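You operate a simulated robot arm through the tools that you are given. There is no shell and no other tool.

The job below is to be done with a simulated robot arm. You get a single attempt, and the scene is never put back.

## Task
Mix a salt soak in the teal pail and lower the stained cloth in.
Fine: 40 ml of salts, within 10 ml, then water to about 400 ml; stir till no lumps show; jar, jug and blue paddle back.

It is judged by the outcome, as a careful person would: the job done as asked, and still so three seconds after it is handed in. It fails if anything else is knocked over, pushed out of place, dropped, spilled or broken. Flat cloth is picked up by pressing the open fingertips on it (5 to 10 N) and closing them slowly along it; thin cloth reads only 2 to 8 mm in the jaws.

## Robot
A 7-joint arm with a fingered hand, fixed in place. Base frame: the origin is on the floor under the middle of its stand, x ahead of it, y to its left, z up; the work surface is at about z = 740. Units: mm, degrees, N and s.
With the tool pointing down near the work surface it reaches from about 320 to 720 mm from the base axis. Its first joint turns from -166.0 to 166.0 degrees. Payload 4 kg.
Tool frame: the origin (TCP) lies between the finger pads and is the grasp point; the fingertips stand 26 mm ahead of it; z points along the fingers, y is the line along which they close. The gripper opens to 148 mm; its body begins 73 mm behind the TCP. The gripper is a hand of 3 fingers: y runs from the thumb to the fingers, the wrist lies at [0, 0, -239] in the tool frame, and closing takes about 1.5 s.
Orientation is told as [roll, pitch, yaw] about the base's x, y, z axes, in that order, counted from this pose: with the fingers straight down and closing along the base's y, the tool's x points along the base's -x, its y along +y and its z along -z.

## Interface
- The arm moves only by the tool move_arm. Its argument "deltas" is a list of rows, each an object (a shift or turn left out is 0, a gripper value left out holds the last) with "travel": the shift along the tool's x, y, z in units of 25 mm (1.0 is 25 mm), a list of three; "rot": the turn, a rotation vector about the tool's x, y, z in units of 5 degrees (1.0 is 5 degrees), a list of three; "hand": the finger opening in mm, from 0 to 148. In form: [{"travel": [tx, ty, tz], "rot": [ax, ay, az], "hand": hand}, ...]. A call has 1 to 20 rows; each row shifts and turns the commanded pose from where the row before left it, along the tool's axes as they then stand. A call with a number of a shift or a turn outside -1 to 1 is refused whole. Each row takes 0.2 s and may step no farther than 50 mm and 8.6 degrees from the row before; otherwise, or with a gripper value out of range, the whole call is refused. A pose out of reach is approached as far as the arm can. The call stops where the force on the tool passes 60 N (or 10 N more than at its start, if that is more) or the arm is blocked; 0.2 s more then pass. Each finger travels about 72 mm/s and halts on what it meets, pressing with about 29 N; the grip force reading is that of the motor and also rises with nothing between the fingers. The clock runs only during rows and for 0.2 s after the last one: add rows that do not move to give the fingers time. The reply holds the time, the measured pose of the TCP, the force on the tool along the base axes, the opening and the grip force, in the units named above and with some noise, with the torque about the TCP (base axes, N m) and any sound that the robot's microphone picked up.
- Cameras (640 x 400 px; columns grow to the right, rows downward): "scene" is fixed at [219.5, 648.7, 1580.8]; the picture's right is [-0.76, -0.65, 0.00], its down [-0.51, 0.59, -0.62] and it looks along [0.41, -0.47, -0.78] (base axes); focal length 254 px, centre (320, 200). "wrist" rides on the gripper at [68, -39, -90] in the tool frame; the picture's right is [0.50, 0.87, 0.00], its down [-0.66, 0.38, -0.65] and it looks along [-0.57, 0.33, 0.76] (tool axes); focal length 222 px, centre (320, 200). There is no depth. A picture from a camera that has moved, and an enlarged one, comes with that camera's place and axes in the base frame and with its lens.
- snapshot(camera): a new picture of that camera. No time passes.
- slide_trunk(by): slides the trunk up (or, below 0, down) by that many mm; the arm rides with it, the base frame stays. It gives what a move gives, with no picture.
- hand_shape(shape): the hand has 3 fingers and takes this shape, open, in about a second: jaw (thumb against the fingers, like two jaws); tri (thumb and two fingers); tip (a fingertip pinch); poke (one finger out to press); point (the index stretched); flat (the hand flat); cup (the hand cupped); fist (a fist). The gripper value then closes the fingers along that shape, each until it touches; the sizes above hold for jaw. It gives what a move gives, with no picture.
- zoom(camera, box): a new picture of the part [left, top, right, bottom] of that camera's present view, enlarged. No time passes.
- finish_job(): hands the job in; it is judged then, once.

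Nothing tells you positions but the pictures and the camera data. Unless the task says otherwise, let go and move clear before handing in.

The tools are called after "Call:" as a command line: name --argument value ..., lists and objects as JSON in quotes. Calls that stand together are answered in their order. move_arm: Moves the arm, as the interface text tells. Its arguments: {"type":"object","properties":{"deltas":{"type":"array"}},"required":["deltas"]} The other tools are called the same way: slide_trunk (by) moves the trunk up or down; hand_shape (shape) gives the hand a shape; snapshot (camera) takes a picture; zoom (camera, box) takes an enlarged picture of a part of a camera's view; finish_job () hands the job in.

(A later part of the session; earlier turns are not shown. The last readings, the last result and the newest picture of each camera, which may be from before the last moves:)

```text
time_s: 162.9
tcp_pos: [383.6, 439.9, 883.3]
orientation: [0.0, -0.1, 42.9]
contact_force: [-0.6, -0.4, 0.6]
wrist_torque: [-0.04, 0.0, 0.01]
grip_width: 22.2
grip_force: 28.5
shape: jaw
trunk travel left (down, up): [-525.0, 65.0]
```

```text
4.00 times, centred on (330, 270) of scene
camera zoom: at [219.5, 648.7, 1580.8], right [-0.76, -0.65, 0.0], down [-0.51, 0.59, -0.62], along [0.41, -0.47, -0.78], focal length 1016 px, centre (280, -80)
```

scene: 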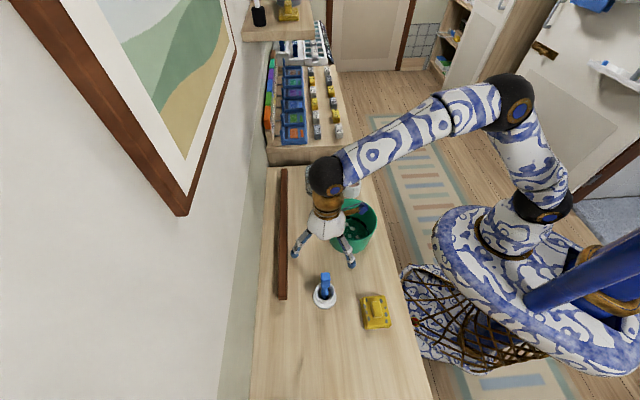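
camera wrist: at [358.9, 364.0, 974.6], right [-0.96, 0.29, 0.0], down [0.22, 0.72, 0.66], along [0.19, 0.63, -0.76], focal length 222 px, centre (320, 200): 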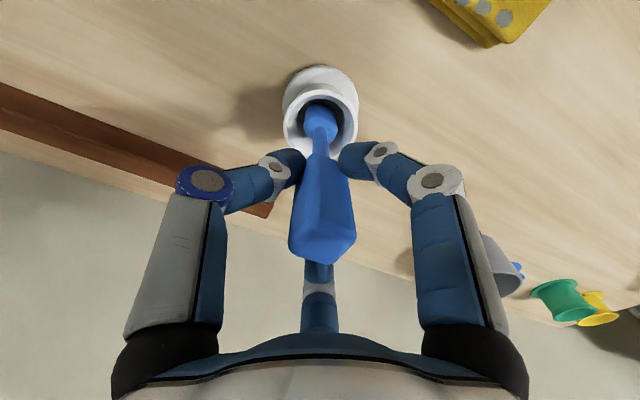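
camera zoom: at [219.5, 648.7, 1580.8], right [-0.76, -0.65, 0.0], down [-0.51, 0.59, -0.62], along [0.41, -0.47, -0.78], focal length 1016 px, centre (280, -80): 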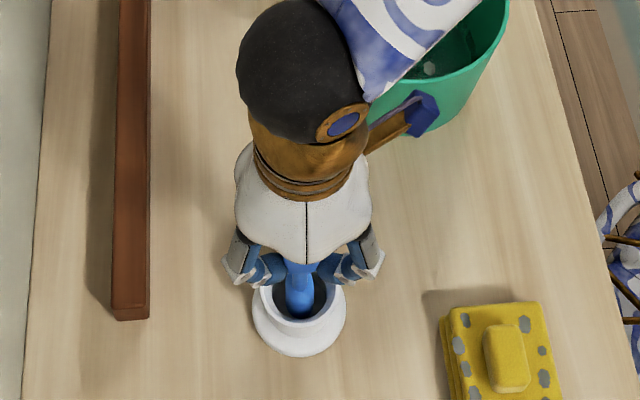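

The paddle is gripped at 22 mm. I'll lift it straight up out of the holder.

Call:
move_arm --deltas '[{"travel": [0, 0, -0.3]}, {"travel": [0, 0, -0.5]}, {"travel": [0, 0, -0.8]}, {"travel": [0, 0, -0.9]}, {"travel": [0, 0, -0.9]}, {"travel": [0, 0, -0.9]}, {"travel": [0, 0, -0.9]}, {"travel": [0, 0, -0.5]}, {}]'

Call:
snapshot --camera "wrist"

Call:
zoom --camera "scene" --box '[270, 170, 400, 320]'

```text
time_s: 164.9
tcp_pos: [382.1, 439.0, 1025.8]
orientation: [0.1, -0.1, 43.0]
contact_force: [-0.5, 0.0, -0.8]
wrist_torque: [-0.03, 0.0, -0.01]
grip_width: 22.3
grip_force: 29.3
shape: jaw
trunk travel left (down, up): [-525.0, 65.0]
```

```text
taken
camera wrist: at [358.0, 363.3, 1115.9], right [-0.96, 0.29, 0.0], down [0.22, 0.72, 0.66], along [0.19, 0.63, -0.76], focal length 222 px, centre (320, 200)
```

wrist: 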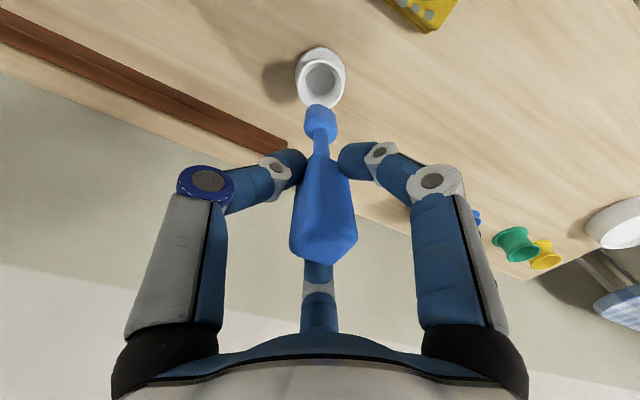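

```text
2.67 times, centred on (335, 245) of scene
camera zoom: at [219.5, 648.7, 1580.8], right [-0.76, -0.65, 0.0], down [-0.51, 0.59, -0.62], along [0.41, -0.47, -0.78], focal length 677 px, centre (280, 80)
```

zoom: 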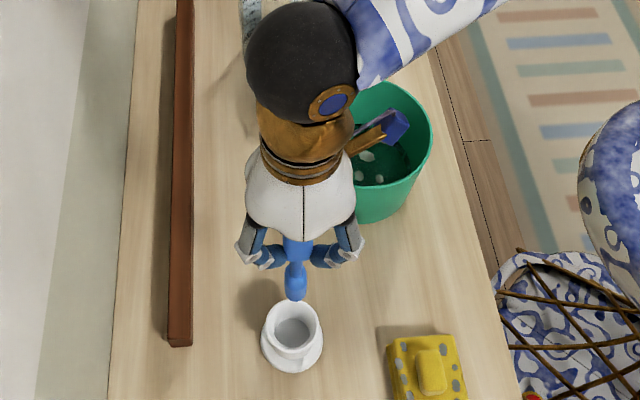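

The paddle is out and hangs straight. I'll carry it over the pail centre, keeping its tip above the rim.

Call:
move_arm --deltas '[{"travel": [0.427, -0.909, 0]}, {"travel": [0.427, -0.909, 0]}, {"travel": [0.427, -0.909, 0]}, {"travel": [0.427, -0.909, 0]}, {"travel": [0.427, -0.909, 0]}, {"travel": [0.427, -0.909, 0]}, {"travel": [0.427, -0.909, 0]}, {"travel": [0.427, -0.909, 0]}, {"travel": [0.427, -0.909, 0]}, {"travel": [0.427, -0.909, 0]}, {}]'

Call:
snapshot --camera "wrist"

Call:
zoom --camera "scene" --box '[290, 120, 420, 260]'

```text
time_s: 167.3
tcp_pos: [457.5, 198.3, 1024.0]
orientation: [0.2, 0.0, 43.0]
contact_force: [-0.1, -0.9, -1.0]
wrist_torque: [-0.02, 0.0, -0.01]
grip_width: 22.2
grip_force: 28.8
shape: jaw
trunk travel left (down, up): [-525.0, 65.0]
```

```text
taken
camera wrist: at [433.1, 123.6, 1114.7], right [-0.96, 0.29, 0.0], down [0.22, 0.72, 0.66], along [0.19, 0.63, -0.76], focal length 222 px, centre (320, 200)
```

wrist: 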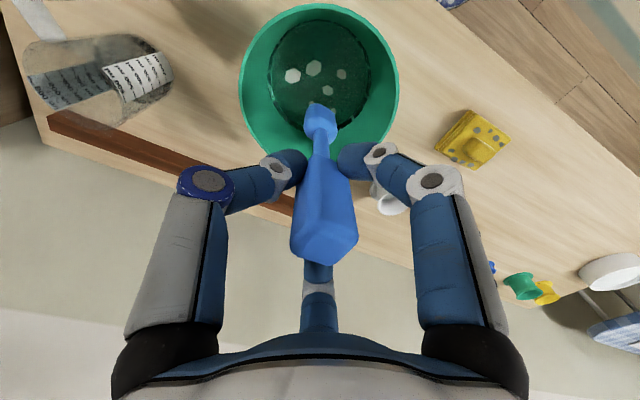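

```text
2.86 times, centred on (355, 190) of scene
camera zoom: at [219.5, 648.7, 1580.8], right [-0.76, -0.65, 0.0], down [-0.51, 0.59, -0.62], along [0.41, -0.47, -0.78], focal length 726 px, centre (220, 229)
```

zoom: 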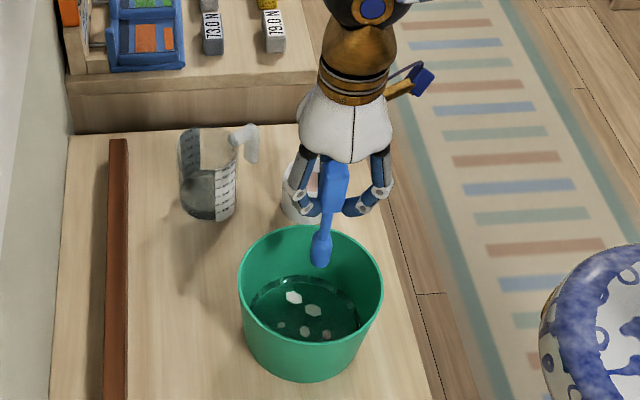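

Five lumps are visible and the paddle is centred over the pail. I'll lower it into the soak carefully.

Call:
move_arm --deltas '[{"travel": [-0.15, 0.03, 0.5]}, {"travel": [0, 0, 0.9]}, {"travel": [0, 0, 0.9]}, {"travel": [0, 0, 0.9]}, {"travel": [0, 0, 0.9]}, {"travel": [0, 0, 0.7]}, {}]'

Call:
snapshot --camera "wrist"

Call:
zoom --camera "scene" --box '[300, 150, 400, 260]'

```text
time_s: 168.9
tcp_pos: [461.1, 203.4, 902.2]
orientation: [0.1, -0.1, 43.0]
contact_force: [-0.6, -0.4, -0.4]
wrist_torque: [0.02, -0.01, 0.0]
grip_width: 21.8
grip_force: 28.6
shape: jaw
trunk travel left (down, up): [-525.0, 65.0]
```

```text
taken
camera wrist: at [436.1, 128.4, 992.5], right [-0.96, 0.29, 0.0], down [0.22, 0.72, 0.66], along [0.19, 0.63, -0.76], focal length 222 px, centre (320, 200)
```

wrist: 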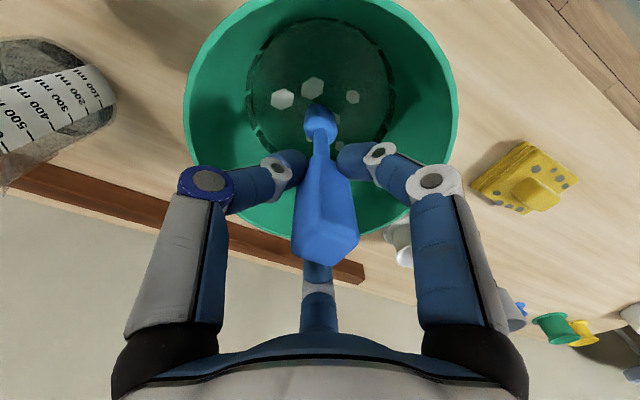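

```text
3.64 times, centred on (350, 205) of scene
camera zoom: at [219.5, 648.7, 1580.8], right [-0.76, -0.65, 0.0], down [-0.51, 0.59, -0.62], along [0.41, -0.47, -0.78], focal length 924 px, centre (211, 182)
```

zoom: 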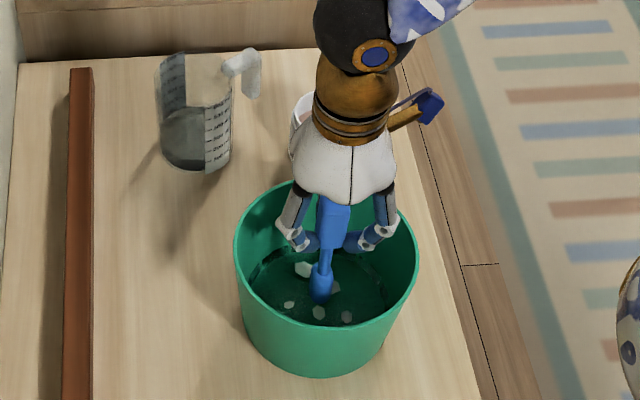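

I'll lower a little more until the blade is near the bottom, watching for contact.

Call:
move_arm --deltas '[{"travel": [0, 0, 0.24]}, {"travel": [0, 0, 0.16]}, {}]'

Call:
move_arm --deltas '[{"travel": [0, 0, 0.1]}, {}]'

Call:
zoom --camera "scene" --box '[325, 190, 385, 260]'

Call:
zoom --camera "wrist" --box '[180, 0, 460, 200]'

```text
time_s: 169.7
tcp_pos: [460.6, 204.4, 892.9]
orientation: [0.1, -0.1, 43.0]
contact_force: [-0.8, 1.1, -0.4]
wrist_torque: [0.0, 0.0, 0.02]
grip_width: 22.0
grip_force: 29.2
shape: jaw
trunk travel left (down, up): [-525.0, 65.0]
```

```text
time_s: 170.3
tcp_pos: [460.8, 204.8, 890.6]
orientation: [0.1, -0.1, 43.0]
contact_force: [0.3, 0.6, -0.1]
wrist_torque: [-0.01, -0.02, -0.01]
grip_width: 21.8
grip_force: 28.9
shape: jaw
trunk travel left (down, up): [-525.0, 65.0]
```

```text
5.71 times, centred on (355, 225) of scene
camera zoom: at [219.5, 648.7, 1580.8], right [-0.76, -0.65, 0.0], down [-0.51, 0.59, -0.62], along [0.41, -0.47, -0.78], focal length 1451 px, centre (120, 57)
```

zoom: 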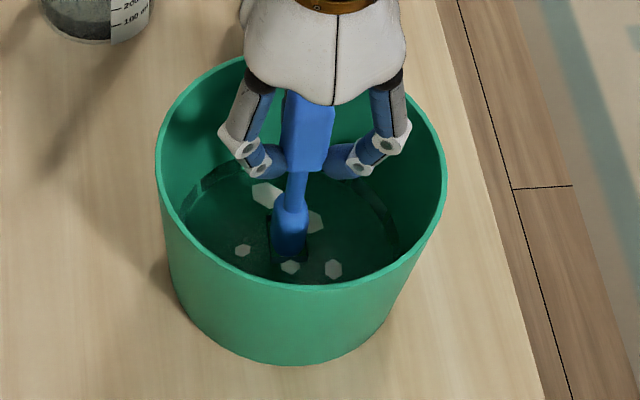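

```text
2.00 times, centred on (320, 100) of wrist
camera zoom: at [437.1, 129.1, 982.2], right [-0.96, 0.29, 0.0], down [0.22, 0.72, 0.66], along [0.19, 0.63, -0.76], focal length 444 px, centre (320, 400)
```

zoom: 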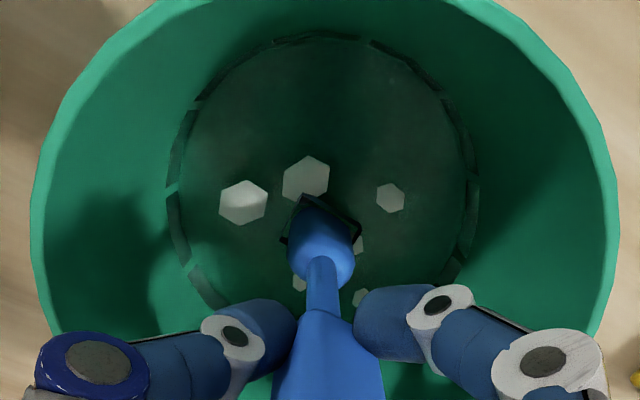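

The blade is in the water with no contact. I'll stir a first full circle of about 35 mm radius.

Call:
move_arm --deltas '[{"travel": [0.7, 0, 0]}, {"travel": [0.7, 0, 0]}, {"travel": [-0.1876, 0.7, 0]}, {"travel": [-0.5124, 0.5124, 0]}, {"travel": [-0.7, 0.1876, 0]}, {"travel": [-0.7, -0.1876, 0]}, {"travel": [-0.5124, -0.5124, 0]}, {"travel": [-0.1876, -0.7, 0]}, {"travel": [0.1876, -0.7, 0]}, {"travel": [0.5124, -0.5124, 0]}, {"travel": [0.7, -0.1876, 0]}, {"travel": [0.7, 0.1876, 0]}, {"travel": [0.5124, 0.5124, 0]}, {"travel": [0.1876, 0.7, 0]}]'

Call:
snapshot --camera "wrist"

Call:
zoom --camera "scene" --box '[325, 190, 385, 260]'

```text
time_s: 173.3
tcp_pos: [434.5, 180.1, 891.2]
orientation: [0.1, -0.1, 43.0]
contact_force: [0.4, 0.4, -0.6]
wrist_torque: [-0.02, 0.03, 0.04]
grip_width: 21.7
grip_force: 29.3
shape: jaw
trunk travel left (down, up): [-525.0, 65.0]
```

```text
taken
camera wrist: at [410.7, 104.7, 981.7], right [-0.96, 0.29, 0.0], down [0.22, 0.72, 0.66], along [0.19, 0.63, -0.76], focal length 222 px, centre (320, 200)
```

wrist: 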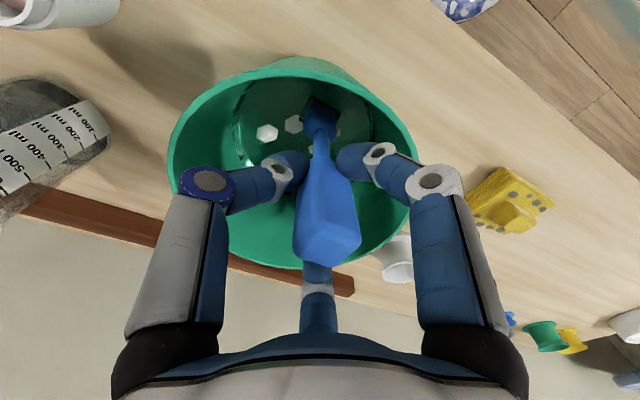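

```text
5.71 times, centred on (355, 225) of scene
camera zoom: at [219.5, 648.7, 1580.8], right [-0.76, -0.65, 0.0], down [-0.51, 0.59, -0.62], along [0.41, -0.47, -0.78], focal length 1451 px, centre (120, 57)
```

zoom: 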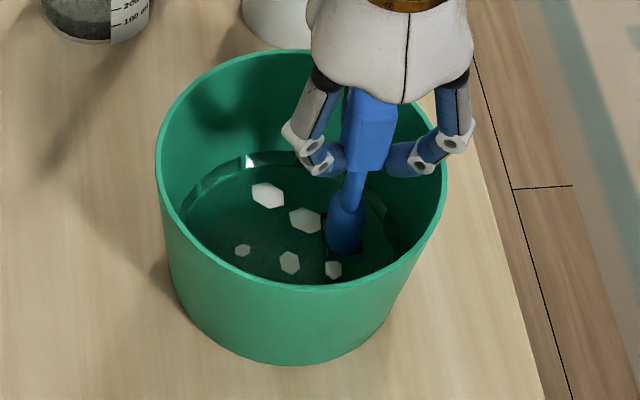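

That went cleanly, but the lumps are still there, so I'll keep stirring for several more circles.

Call:
move_arm --deltas '[{"travel": [-0.1876, 0.7, 0]}, {"travel": [-0.5124, 0.5124, 0]}, {"travel": [-0.7, 0.1876, 0]}, {"travel": [-0.7, -0.1876, 0]}, {"travel": [-0.5124, -0.5124, 0]}, {"travel": [-0.1876, -0.7, 0]}, {"travel": [0.1876, -0.7, 0]}, {"travel": [0.5124, -0.5124, 0]}, {"travel": [0.7, -0.1876, 0]}, {"travel": [0.7, 0.1876, 0]}, {"travel": [0.5124, 0.5124, 0]}, {"travel": [0.1876, 0.7, 0]}]'

Call:
move_arm --deltas '[{"travel": [-0.1876, 0.7, 0]}, {"travel": [-0.5124, 0.5124, 0]}, {"travel": [-0.7, 0.1876, 0]}, {"travel": [-0.7, -0.1876, 0]}, {"travel": [-0.5124, -0.5124, 0]}, {"travel": [-0.1876, -0.7, 0]}, {"travel": [0.1876, -0.7, 0]}, {"travel": [0.5124, -0.5124, 0]}, {"travel": [0.7, -0.1876, 0]}, {"travel": [0.7, 0.1876, 0]}, {"travel": [0.5124, 0.5124, 0]}, {"travel": [0.1876, 0.7, 0]}]'

Call:
zoom --camera "scene" --box '[325, 190, 385, 260]'

```text
time_s: 175.9
tcp_pos: [432.6, 181.2, 893.0]
orientation: [0.2, 0.0, 42.9]
contact_force: [-0.2, -1.1, -0.5]
wrist_torque: [-0.03, -0.01, -0.04]
grip_width: 21.4
grip_force: 29.1
shape: jaw
trunk travel left (down, up): [-525.0, 65.0]
```

```text
time_s: 178.5
tcp_pos: [436.1, 178.6, 892.4]
orientation: [0.1, -0.1, 43.1]
contact_force: [0.0, -0.3, 0.0]
wrist_torque: [0.01, -0.03, -0.02]
grip_width: 21.3
grip_force: 28.7
shape: jaw
trunk travel left (down, up): [-525.0, 65.0]
```

```text
5.71 times, centred on (355, 225) of scene
camera zoom: at [219.5, 648.7, 1580.8], right [-0.76, -0.65, 0.0], down [-0.51, 0.59, -0.62], along [0.41, -0.47, -0.78], focal length 1451 px, centre (120, 57)
```

zoom: 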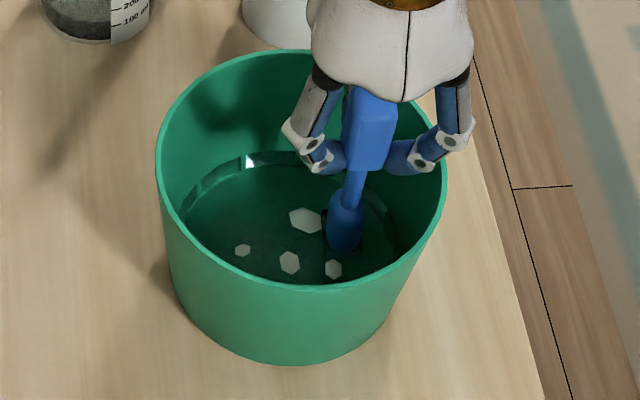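

One lump has dissolved after three circles and four remain. I'll keep stirring, slightly faster.

Call:
move_arm --deltas '[{"travel": [-0.41, 0.99, 0]}, {"travel": [-0.99, 0.41, 0]}, {"travel": [-0.99, -0.41, 0]}, {"travel": [-0.41, -0.99, 0]}, {"travel": [0.41, -0.99, 0]}, {"travel": [0.99, -0.41, 0]}, {"travel": [0.99, 0.41, 0]}, {"travel": [0.41, 0.99, 0]}, {"travel": [-0.41, 0.99, 0]}, {"travel": [-0.99, 0.41, 0]}, {"travel": [-0.99, -0.41, 0]}, {"travel": [-0.41, -0.99, 0]}, {"travel": [0.41, -0.99, 0]}, {"travel": [0.99, -0.41, 0]}, {"travel": [0.99, 0.41, 0]}, {"travel": [0.41, 0.99, 0]}]'

Call:
zoom --camera "scene" --box '[325, 190, 385, 260]'

Call:
snapshot --camera "wrist"

```text
time_s: 181.9
tcp_pos: [434.8, 179.2, 892.6]
orientation: [0.2, 0.0, 43.0]
contact_force: [-0.7, -0.1, -0.1]
wrist_torque: [-0.03, -0.01, 0.01]
grip_width: 21.3
grip_force: 29.5
shape: jaw
trunk travel left (down, up): [-525.0, 65.0]
```

```text
5.71 times, centred on (355, 225) of scene
camera zoom: at [219.5, 648.7, 1580.8], right [-0.76, -0.65, 0.0], down [-0.51, 0.59, -0.62], along [0.41, -0.47, -0.78], focal length 1451 px, centre (120, 57)
```

zoom: 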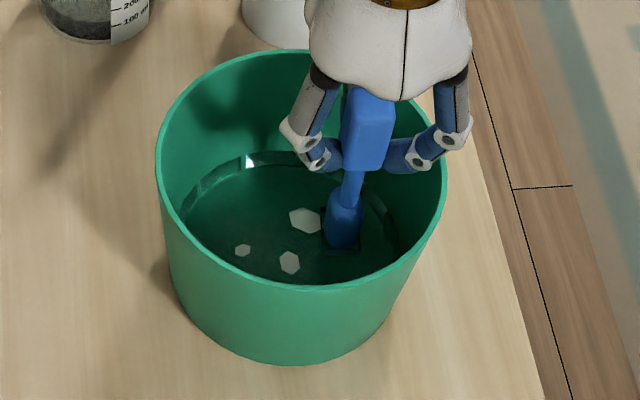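

```text
taken
camera wrist: at [412.0, 104.6, 983.2], right [-0.96, 0.29, 0.0], down [0.22, 0.72, 0.66], along [0.19, 0.63, -0.76], focal length 222 px, centre (320, 200)
```

wrist: 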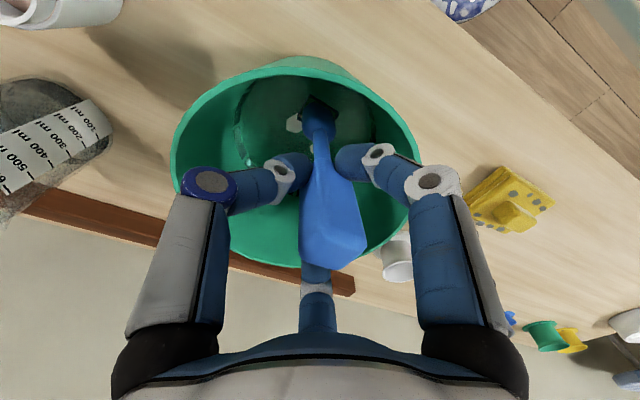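

Two lumps are gone and three remain. I'll stir the other way for a while to keep the paddle from creeping in the grip.

Call:
move_arm --deltas '[{"travel": [-0.41, -0.99, 0]}, {"travel": [-0.99, -0.41, 0]}, {"travel": [-0.99, 0.41, 0]}, {"travel": [-0.41, 0.99, 0]}, {"travel": [0.41, 0.99, 0]}, {"travel": [0.99, 0.41, 0]}, {"travel": [0.99, -0.41, 0]}, {"travel": [0.41, -0.99, 0]}, {"travel": [-0.41, -0.99, 0]}, {"travel": [-0.99, -0.41, 0]}, {"travel": [-0.99, 0.41, 0]}, {"travel": [-0.41, 0.99, 0]}, {"travel": [0.41, 0.99, 0]}, {"travel": [0.99, 0.41, 0]}, {"travel": [0.99, -0.41, 0]}, {"travel": [0.41, -0.99, 0]}]'

Call:
move_arm --deltas '[{"travel": [-0.41, -0.99, 0]}, {"travel": [-0.99, -0.41, 0]}, {"travel": [-0.99, 0.41, 0]}, {"travel": [-0.41, 0.99, 0]}, {"travel": [0.41, 0.99, 0]}, {"travel": [0.99, 0.41, 0]}, {"travel": [0.99, -0.41, 0]}, {"travel": [0.41, -0.99, 0]}, {"travel": [-0.41, -0.99, 0]}, {"travel": [-0.99, -0.41, 0]}, {"travel": [-0.99, 0.41, 0]}, {"travel": [-0.41, 0.99, 0]}, {"travel": [0.41, 0.99, 0]}, {"travel": [0.99, 0.41, 0]}, {"travel": [0.99, -0.41, 0]}, {"travel": [0.41, -0.99, 0]}]'

Call:
zoom --camera "scene" --box '[325, 190, 385, 260]'

Call:
snapshot --camera "wrist"

```text
time_s: 185.3
tcp_pos: [434.0, 179.2, 893.9]
orientation: [0.0, -0.1, 42.9]
contact_force: [-0.1, -0.3, -1.1]
wrist_torque: [-0.02, -0.04, 0.02]
grip_width: 20.9
grip_force: 28.5
shape: jaw
trunk travel left (down, up): [-525.0, 65.0]
```

```text
time_s: 188.7
tcp_pos: [433.2, 179.7, 893.6]
orientation: [0.2, -0.1, 42.9]
contact_force: [-0.1, -0.5, -0.6]
wrist_torque: [0.0, 0.0, 0.03]
grip_width: 20.7
grip_force: 29.1
shape: jaw
trunk travel left (down, up): [-525.0, 65.0]
```

```text
5.71 times, centred on (355, 225) of scene
camera zoom: at [219.5, 648.7, 1580.8], right [-0.76, -0.65, 0.0], down [-0.51, 0.59, -0.62], along [0.41, -0.47, -0.78], focal length 1451 px, centre (120, 57)
```

zoom: 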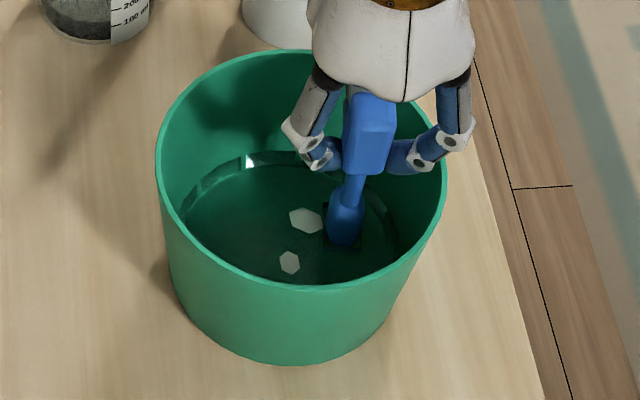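

```text
taken
camera wrist: at [410.1, 105.1, 984.4], right [-0.96, 0.29, 0.0], down [0.22, 0.72, 0.66], along [0.19, 0.63, -0.76], focal length 222 px, centre (320, 200)
```

wrist: 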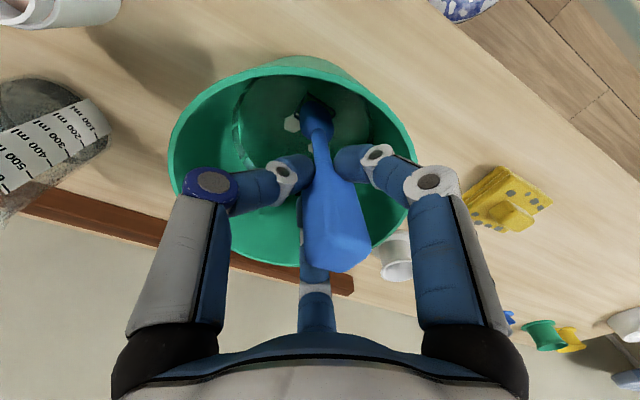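

Three lumps are gone and two remain. The paddle has tilted slightly in the grip, so I'll check it before going on.

Call:
zoom --camera "wrist" --box '[240, 80, 420, 290]'

Call:
zoom --camera "scene" --box '[340, 185, 390, 245]'

```text
1.90 times, centred on (330, 185) of wrist
camera zoom: at [410.1, 105.1, 984.4], right [-0.96, 0.29, 0.0], down [0.22, 0.72, 0.66], along [0.19, 0.63, -0.76], focal length 423 px, centre (301, 229)
```

zoom: 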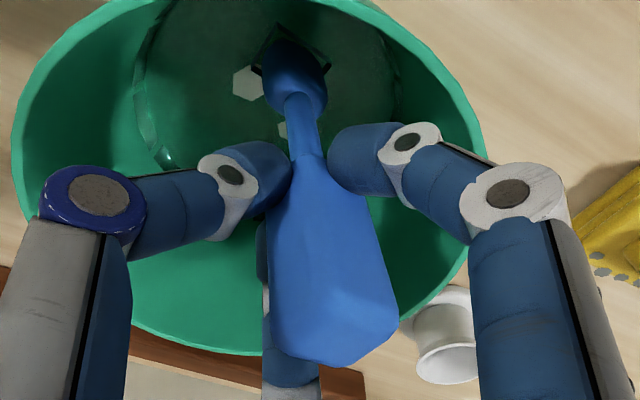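

```text
6.67 times, centred on (365, 215) of scene
camera zoom: at [219.5, 648.7, 1580.8], right [-0.76, -0.65, 0.0], down [-0.51, 0.59, -0.62], along [0.41, -0.47, -0.78], focal length 1693 px, centre (20, 100)
```

zoom: 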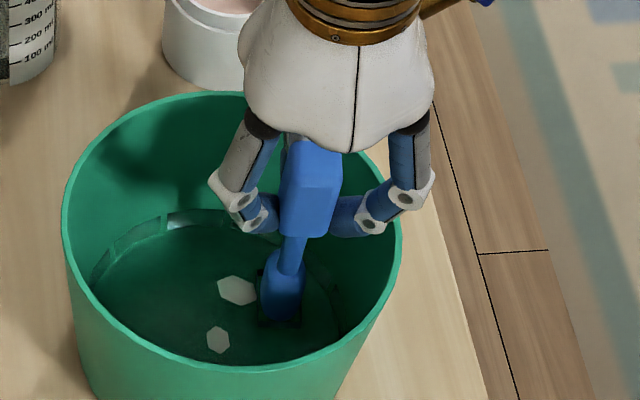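

The tilt is small and the grip is still sound. I'll keep stirring.

Call:
move_arm --deltas '[{"travel": [-0.41, 0.99, 0]}, {"travel": [-0.99, 0.41, 0]}, {"travel": [-0.99, -0.41, 0]}, {"travel": [-0.41, -0.99, 0]}, {"travel": [0.41, -0.99, 0]}, {"travel": [0.99, -0.41, 0]}, {"travel": [0.99, 0.41, 0]}, {"travel": [0.41, 0.99, 0]}, {"travel": [-0.41, 0.99, 0]}, {"travel": [-0.99, 0.41, 0]}, {"travel": [-0.99, -0.41, 0]}, {"travel": [-0.41, -0.99, 0]}, {"travel": [0.41, -0.99, 0]}, {"travel": [0.99, -0.41, 0]}, {"travel": [0.99, 0.41, 0]}, {"travel": [0.41, 0.99, 0]}]'

Call:
move_arm --deltas '[{"travel": [-0.41, 0.99, 0]}, {"travel": [-0.99, 0.41, 0]}, {"travel": [-0.99, -0.41, 0]}, {"travel": [-0.41, -0.99, 0]}, {"travel": [0.41, -0.99, 0]}, {"travel": [0.99, -0.41, 0]}, {"travel": [0.99, 0.41, 0]}, {"travel": [0.41, 0.99, 0]}, {"travel": [-0.41, 0.99, 0]}, {"travel": [-0.99, 0.41, 0]}, {"travel": [-0.99, -0.41, 0]}, {"travel": [-0.41, -0.99, 0]}, {"travel": [0.41, -0.99, 0]}, {"travel": [0.99, -0.41, 0]}, {"travel": [0.99, 0.41, 0]}, {"travel": [0.41, 0.99, 0]}]'

Call:
zoom --camera "scene" --box '[325, 190, 385, 260]'

Call:
snapshot --camera "wrist"

```text
time_s: 192.1
tcp_pos: [432.9, 178.9, 892.0]
orientation: [0.1, 0.0, 42.9]
contact_force: [0.6, -0.6, -0.6]
wrist_torque: [-0.01, -0.01, 0.01]
grip_width: 20.4
grip_force: 28.8
shape: jaw
trunk travel left (down, up): [-525.0, 65.0]
```

```text
time_s: 195.5
tcp_pos: [432.9, 180.9, 893.3]
orientation: [0.1, -0.2, 42.9]
contact_force: [-1.0, -0.7, -0.8]
wrist_torque: [0.0, 0.01, -0.03]
grip_width: 18.6
grip_force: 28.5
shape: jaw
trunk travel left (down, up): [-525.0, 65.0]
```

```text
5.71 times, centred on (355, 225) of scene
camera zoom: at [219.5, 648.7, 1580.8], right [-0.76, -0.65, 0.0], down [-0.51, 0.59, -0.62], along [0.41, -0.47, -0.78], focal length 1451 px, centre (120, 57)
```

zoom: 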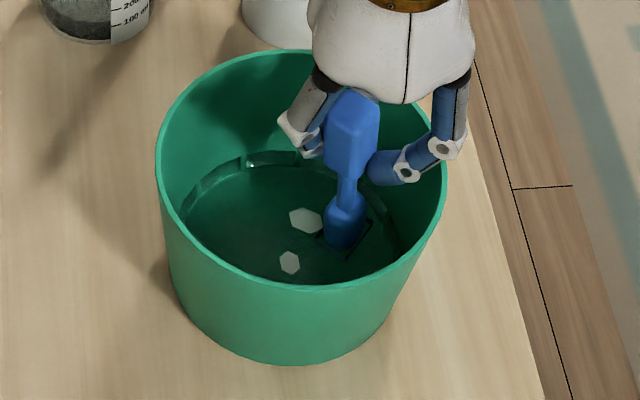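

```text
taken
camera wrist: at [409.6, 105.4, 983.3], right [-0.96, 0.29, 0.0], down [0.22, 0.72, 0.66], along [0.19, 0.63, -0.76], focal length 222 px, centre (320, 200)
```

wrist: 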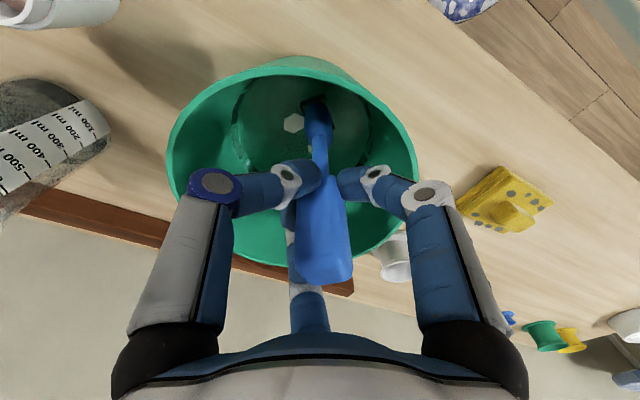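

The paddle is twisting in the grip (the width is down to 18.6 mm), so I'll stop stirring and inspect closely before doing anything else.

Call:
zoom --camera "wrist" --box '[240, 90, 420, 300]'

Call:
zoom --camera "scene" --box '[335, 185, 395, 245]'

```text
1.90 times, centred on (330, 195) of wrist
camera zoom: at [409.6, 105.4, 983.3], right [-0.96, 0.29, 0.0], down [0.22, 0.72, 0.66], along [0.19, 0.63, -0.76], focal length 423 px, centre (301, 210)
```

zoom: 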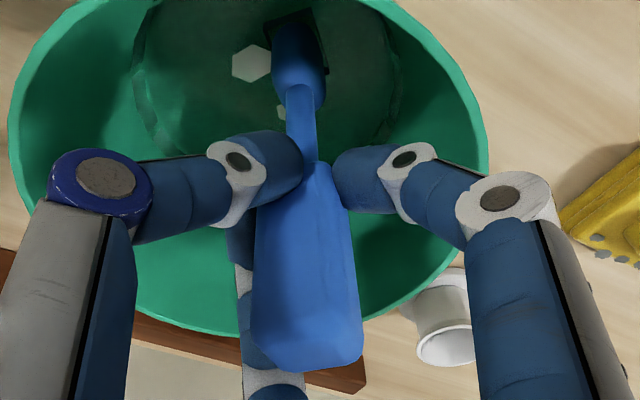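

```text
6.67 times, centred on (365, 215) of scene
camera zoom: at [219.5, 648.7, 1580.8], right [-0.76, -0.65, 0.0], down [-0.51, 0.59, -0.62], along [0.41, -0.47, -0.78], focal length 1693 px, centre (20, 100)
```

zoom: 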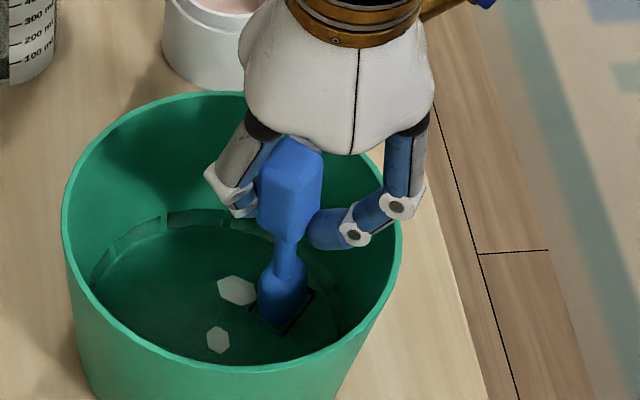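

The thumb is pushing the square block out between the other two fingers, because the contacts are too oblique. I'll rest the blade on the pail floor, loosen slightly, turn the hand so the thumb bears on a corner, and re-grip higher on the block. First I'll lower it to the floor gently.

Call:
move_arm --deltas '[{"travel": [0, 0, 0.1]}, {}]'

Call:
move_arm --deltas '[{"travel": [0, 0, 0.08]}, {}]'

Call:
move_arm --deltas '[{"travel": [0, 0, 0.08]}, {}]'

Call:
zoom --camera "wrist" --box '[240, 90, 420, 300]'

Call:
zoom --camera "scene" --box '[335, 185, 395, 245]'

```text
time_s: 196.1
tcp_pos: [434.9, 181.0, 890.7]
orientation: [0.1, -0.2, 43.0]
contact_force: [0.2, -0.1, -0.4]
wrist_torque: [0.0, 0.03, -0.02]
grip_width: 18.9
grip_force: 29.3
shape: jaw
trunk travel left (down, up): [-525.0, 65.0]
```

```text
time_s: 196.7
tcp_pos: [434.5, 180.8, 888.1]
orientation: [0.2, -0.1, 43.0]
contact_force: [-0.2, -0.9, -1.1]
wrist_torque: [-0.01, 0.01, 0.02]
grip_width: 18.8
grip_force: 29.5
shape: jaw
trunk travel left (down, up): [-525.0, 65.0]
```

```text
time_s: 197.3
tcp_pos: [434.5, 180.0, 885.5]
orientation: [0.1, -0.1, 43.1]
contact_force: [0.1, 0.7, -0.7]
wrist_torque: [0.0, 0.01, 0.02]
grip_width: 19.1
grip_force: 29.1
shape: jaw
trunk travel left (down, up): [-525.0, 65.0]
```

```text
1.90 times, centred on (330, 195) of wrist
camera zoom: at [411.0, 104.7, 977.1], right [-0.96, 0.29, 0.0], down [0.22, 0.72, 0.66], along [0.19, 0.63, -0.76], focal length 423 px, centre (301, 210)
```

zoom: 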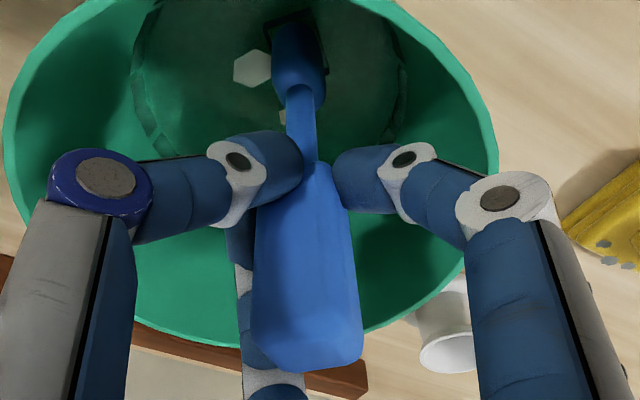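

```text
6.67 times, centred on (365, 215) of scene
camera zoom: at [219.5, 648.7, 1580.8], right [-0.76, -0.65, 0.0], down [-0.51, 0.59, -0.62], along [0.41, -0.47, -0.78], focal length 1693 px, centre (20, 100)
```

zoom: 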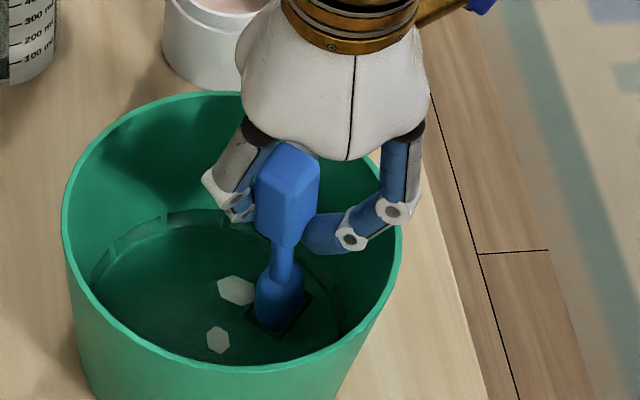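

No floor contact yet, and the grip seems to have settled at about 19 mm. I'll lower a bit more.

Call:
move_arm --deltas '[{"travel": [0, 0, 0.08]}, {}]'

Call:
move_arm --deltas '[{"travel": [0, 0, 0.08]}, {}]'

Call:
move_arm --deltas '[{"travel": [0, 0, 0.08]}, {}]'

```text
time_s: 197.9
tcp_pos: [435.3, 181.2, 883.7]
orientation: [0.0, -0.1, 43.1]
contact_force: [-0.4, 0.4, -0.6]
wrist_torque: [-0.01, 0.01, 0.0]
grip_width: 18.8
grip_force: 29.3
shape: jaw
trunk travel left (down, up): [-525.0, 65.0]
```

```text
time_s: 198.5
tcp_pos: [434.5, 178.2, 881.8]
orientation: [0.1, -0.1, 43.0]
contact_force: [-0.5, 0.0, -0.5]
wrist_torque: [-0.01, -0.03, -0.03]
grip_width: 18.8
grip_force: 29.1
shape: jaw
trunk travel left (down, up): [-525.0, 65.0]
```

```text
time_s: 199.1
tcp_pos: [433.6, 179.5, 881.3]
orientation: [0.1, -0.1, 42.9]
contact_force: [0.0, 0.3, 0.1]
wrist_torque: [0.0, 0.03, -0.02]
grip_width: 18.9
grip_force: 29.4
shape: jaw
trunk travel left (down, up): [-525.0, 65.0]
```

Call:
move_arm --deltas '[{"travel": [0, 0, 0.07]}, {}]'

Call:
move_arm --deltas '[{"travel": [0, 0, 0.07]}, {}]'

Call:
zoom --camera "scene" --box '[335, 185, 395, 245]'

Call:
snapshot --camera "wrist"

```text
time_s: 199.7
tcp_pos: [434.4, 180.5, 876.7]
orientation: [0.1, -0.1, 43.0]
contact_force: [-0.7, 0.8, -0.8]
wrist_torque: [-0.02, 0.01, -0.01]
grip_width: 19.0
grip_force: 28.9
shape: jaw
trunk travel left (down, up): [-525.0, 65.0]
```

```text
time_s: 200.3
tcp_pos: [433.6, 180.4, 876.1]
orientation: [0.2, -0.1, 43.0]
contact_force: [0.2, 0.3, -0.5]
wrist_torque: [0.0, 0.03, 0.0]
grip_width: 18.9
grip_force: 29.1
shape: jaw
trunk travel left (down, up): [-525.0, 65.0]
```

```text
6.67 times, centred on (365, 215) of scene
camera zoom: at [219.5, 648.7, 1580.8], right [-0.76, -0.65, 0.0], down [-0.51, 0.59, -0.62], along [0.41, -0.47, -0.78], focal length 1693 px, centre (20, 100)
```

zoom: 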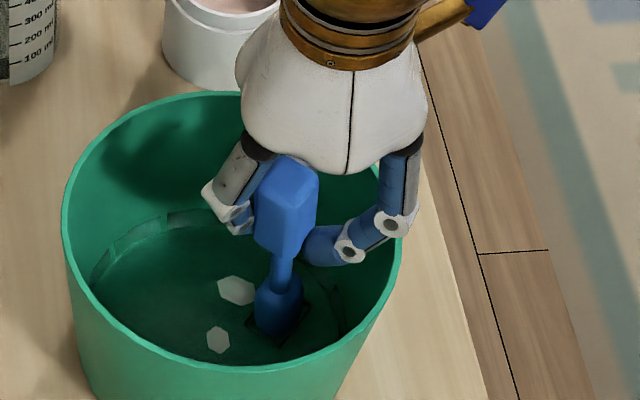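

```text
taken
camera wrist: at [410.0, 104.6, 967.0], right [-0.96, 0.29, 0.0], down [0.22, 0.72, 0.66], along [0.19, 0.63, -0.76], focal length 222 px, centre (320, 200)
```

wrist: 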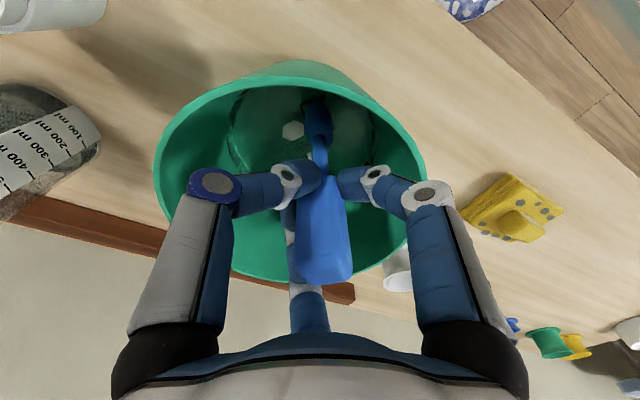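

There's still no contact, so the paddle has ridden up in the grip. I'll move to the pail's centre for clearance, then continue lowering to find the floor.

Call:
move_arm --deltas '[{"travel": [-0.7, 0, 0]}, {"travel": [-0.7, 0, 0]}, {}]'

Call:
move_arm --deltas '[{"travel": [0, 0, 0.1]}, {}]'

Call:
move_arm --deltas '[{"travel": [0, 0, 0.1]}, {}]'

Call:
zoom --camera "scene" --box '[325, 185, 385, 245]'

Call:
snapshot --camera "wrist"

```text
time_s: 201.1
tcp_pos: [460.1, 202.3, 875.7]
orientation: [0.1, -0.2, 42.9]
contact_force: [0.1, 0.6, -0.3]
wrist_torque: [0.04, -0.05, 0.0]
grip_width: 18.9
grip_force: 29.5
shape: jaw
trunk travel left (down, up): [-525.0, 65.0]
```

```text
time_s: 201.7
tcp_pos: [459.5, 202.3, 873.0]
orientation: [0.1, -0.1, 43.0]
contact_force: [0.7, -0.5, 0.2]
wrist_torque: [0.01, 0.02, -0.01]
grip_width: 19.0
grip_force: 28.6
shape: jaw
trunk travel left (down, up): [-525.0, 65.0]
```

```text
time_s: 202.3
tcp_pos: [459.3, 204.0, 872.6]
orientation: [0.1, -0.1, 42.9]
contact_force: [-0.3, 0.5, 0.7]
wrist_torque: [-0.02, 0.01, 0.0]
grip_width: 18.9
grip_force: 28.4
shape: jaw
trunk travel left (down, up): [-525.0, 65.0]
```

```text
6.67 times, centred on (355, 215) of scene
camera zoom: at [219.5, 648.7, 1580.8], right [-0.76, -0.65, 0.0], down [-0.51, 0.59, -0.62], along [0.41, -0.47, -0.78], focal length 1693 px, centre (87, 100)
```

zoom: 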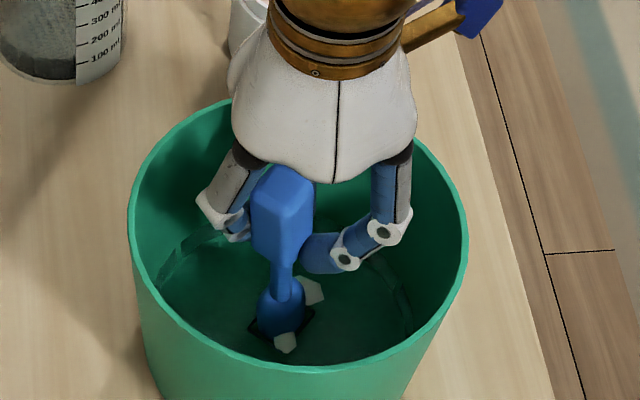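

```text
taken
camera wrist: at [435.6, 128.4, 962.2], right [-0.96, 0.29, 0.0], down [0.22, 0.72, 0.66], along [0.19, 0.63, -0.76], focal length 222 px, centre (320, 200)
```

wrist: 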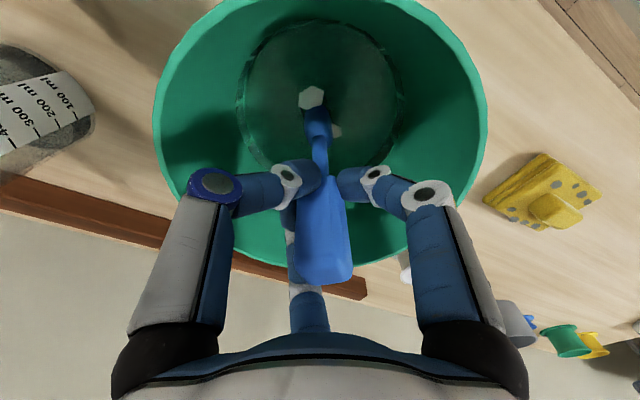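

The grip has stayed steady at 19 mm, which suggests it has settled into a stable seat with the thumb on a corner. The blade is now deeper in the water, so I'll try one gentle circle of 25 mm radius and watch the grip.

Call:
move_arm --deltas '[{"travel": [0.5, 0, 0]}, {"travel": [0.5, 0, 0]}, {"travel": [-0.134, 0.5, 0]}, {"travel": [-0.366, 0.366, 0]}, {"travel": [-0.5, 0.134, 0]}, {"travel": [-0.5, -0.134, 0]}, {"travel": [-0.366, -0.366, 0]}, {"travel": [-0.134, -0.5, 0]}, {"travel": [0.134, -0.5, 0]}, {"travel": [0.366, -0.366, 0]}, {"travel": [0.5, -0.134, 0]}, {"travel": [0.5, 0.134, 0]}, {"travel": [0.366, 0.366, 0]}, {"travel": [0.134, 0.5, 0]}]'

Call:
zoom --camera "scene" --box '[325, 185, 385, 245]'

Call:
zoom --camera "wrist" --box '[240, 90, 420, 300]'

```text
time_s: 205.3
tcp_pos: [442.2, 187.5, 871.9]
orientation: [0.1, -0.1, 42.9]
contact_force: [-0.1, -0.1, -0.2]
wrist_torque: [-0.01, -0.03, 0.03]
grip_width: 18.8
grip_force: 29.6
shape: jaw
trunk travel left (down, up): [-525.0, 65.0]
```

```text
6.67 times, centred on (355, 215) of scene
camera zoom: at [219.5, 648.7, 1580.8], right [-0.76, -0.65, 0.0], down [-0.51, 0.59, -0.62], along [0.41, -0.47, -0.78], focal length 1693 px, centre (87, 100)
```

zoom: 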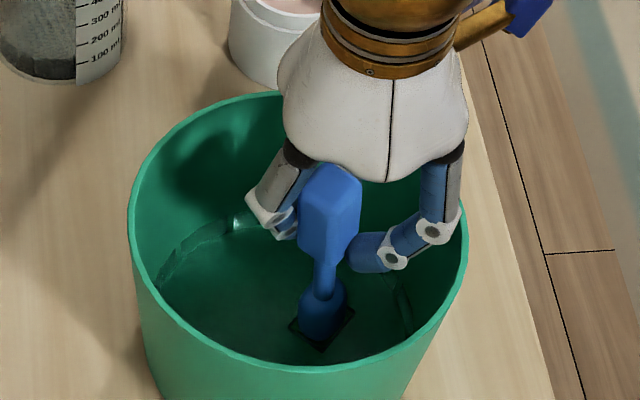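

```text
1.90 times, centred on (330, 195) of wrist
camera zoom: at [418.1, 112.3, 962.0], right [-0.96, 0.29, 0.0], down [0.22, 0.72, 0.66], along [0.19, 0.63, -0.76], focal length 423 px, centre (301, 210)
```

zoom: 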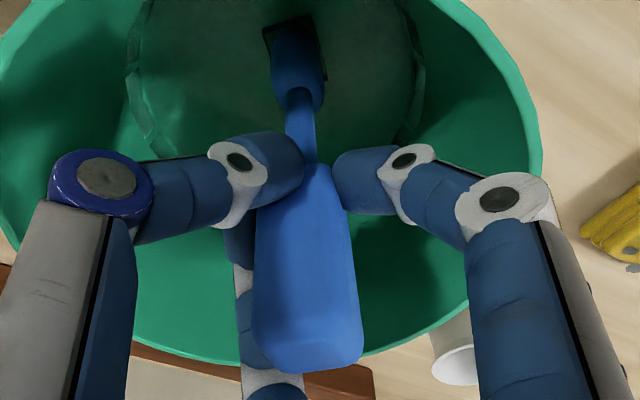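

No lumps are visible now and the grip is steady. One more circle for good measure, then I'll lift the blade and check.

Call:
move_arm --deltas '[{"travel": [-0.134, 0.5, 0]}, {"travel": [-0.366, 0.366, 0]}, {"travel": [-0.5, 0.134, 0]}, {"travel": [-0.5, -0.134, 0]}, {"travel": [-0.366, -0.366, 0]}, {"travel": [-0.134, -0.5, 0]}, {"travel": [0.134, -0.5, 0]}, {"travel": [0.366, -0.366, 0]}, {"travel": [0.5, -0.134, 0]}, {"travel": [0.5, 0.134, 0]}, {"travel": [0.366, 0.366, 0]}, {"travel": [0.134, 0.5, 0]}, {"travel": [-0.5, 0, 0]}, {"travel": [-0.5, 0, 0]}, {}]'

Call:
zoom --camera "scene" --box '[325, 185, 385, 245]'

Call:
zoom --camera "wrist" --box '[180, 0, 460, 200]'

```text
time_s: 208.5
tcp_pos: [461.0, 204.9, 872.1]
orientation: [0.1, -0.1, 43.0]
contact_force: [0.2, 0.6, 0.6]
wrist_torque: [0.0, -0.01, 0.01]
grip_width: 18.7
grip_force: 29.1
shape: jaw
trunk travel left (down, up): [-525.0, 65.0]
```

```text
6.67 times, centred on (355, 215) of scene
camera zoom: at [219.5, 648.7, 1580.8], right [-0.76, -0.65, 0.0], down [-0.51, 0.59, -0.62], along [0.41, -0.47, -0.78], focal length 1693 px, centre (87, 100)
```

zoom: 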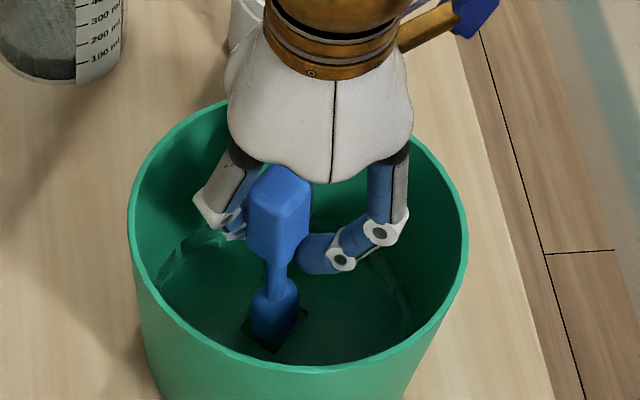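

```text
2.00 times, centred on (320, 100) of wrist
camera zoom: at [436.8, 129.6, 962.2], right [-0.96, 0.29, 0.0], down [0.22, 0.72, 0.66], along [0.19, 0.63, -0.76], focal length 444 px, centre (320, 400)
```

zoom: 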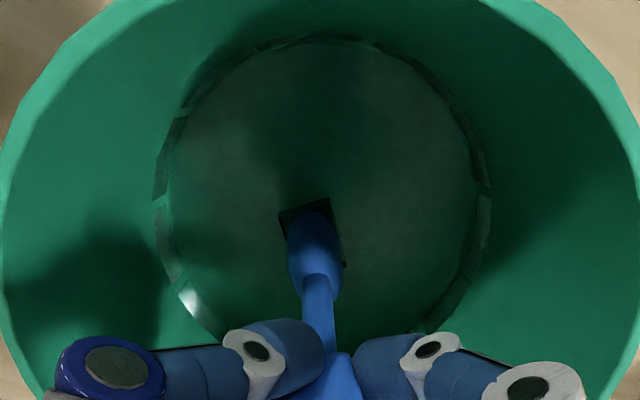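

No lumps show. I'll lift the paddle straight up out of the pail and look at both it and the soak.

Call:
move_arm --deltas '[{"travel": [0, 0, -0.4]}, {"travel": [0, 0, -0.6]}, {"travel": [0, 0, -0.8]}, {"travel": [0, 0, -0.8]}, {"travel": [0, 0, -0.8]}, {"travel": [0, 0, -0.8]}, {"travel": [0, 0, -0.8]}, {"travel": [0, 0, -0.8]}, {"travel": [0, 0, -0.5]}, {}, {}]'

Call:
snapshot --camera "wrist"

Call:
zoom --camera "scene" --box '[300, 120, 420, 260]'

Call:
zoom --camera "scene" --box '[325, 195, 385, 255]'

```text
time_s: 210.9
tcp_pos: [461.9, 203.0, 1028.7]
orientation: [0.0, -0.2, 43.0]
contact_force: [0.9, -0.1, -0.5]
wrist_torque: [-0.01, 0.0, 0.02]
grip_width: 18.3
grip_force: 28.8
shape: jaw
trunk travel left (down, up): [-525.0, 65.0]
```

```text
taken
camera wrist: at [437.9, 126.9, 1120.2], right [-0.96, 0.29, 0.0], down [0.22, 0.72, 0.66], along [0.19, 0.63, -0.76], focal length 222 px, centre (320, 200)
```

wrist: 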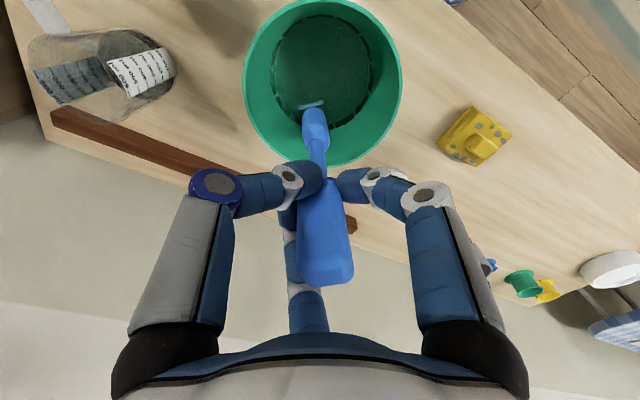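

```text
2.86 times, centred on (360, 190) of scene
camera zoom: at [219.5, 648.7, 1580.8], right [-0.76, -0.65, 0.0], down [-0.51, 0.59, -0.62], along [0.41, -0.47, -0.78], focal length 726 px, centre (206, 229)
```

zoom: 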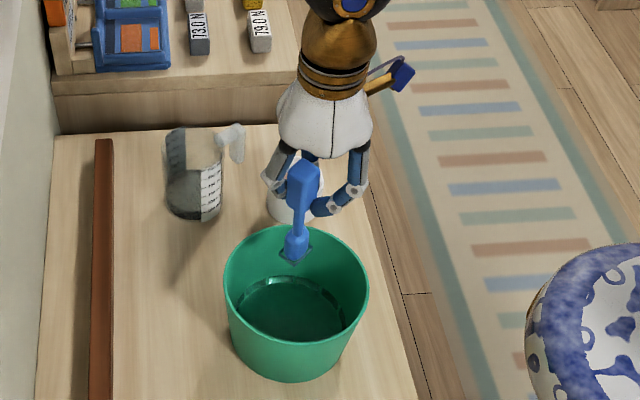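

```text
6.67 times, centred on (355, 225) of scene
camera zoom: at [219.5, 648.7, 1580.8], right [-0.76, -0.65, 0.0], down [-0.51, 0.59, -0.62], along [0.41, -0.47, -0.78], focal length 1693 px, centre (87, 33)
```

zoom: 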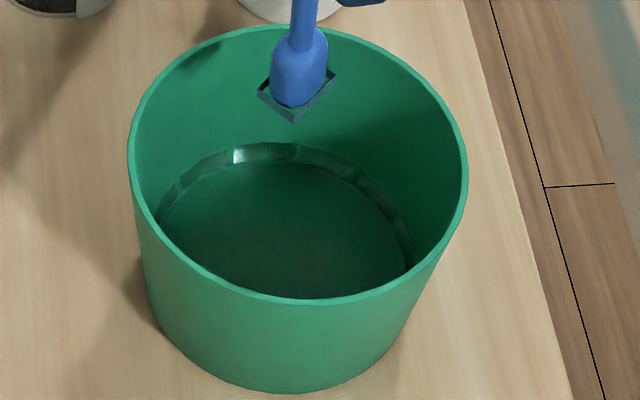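

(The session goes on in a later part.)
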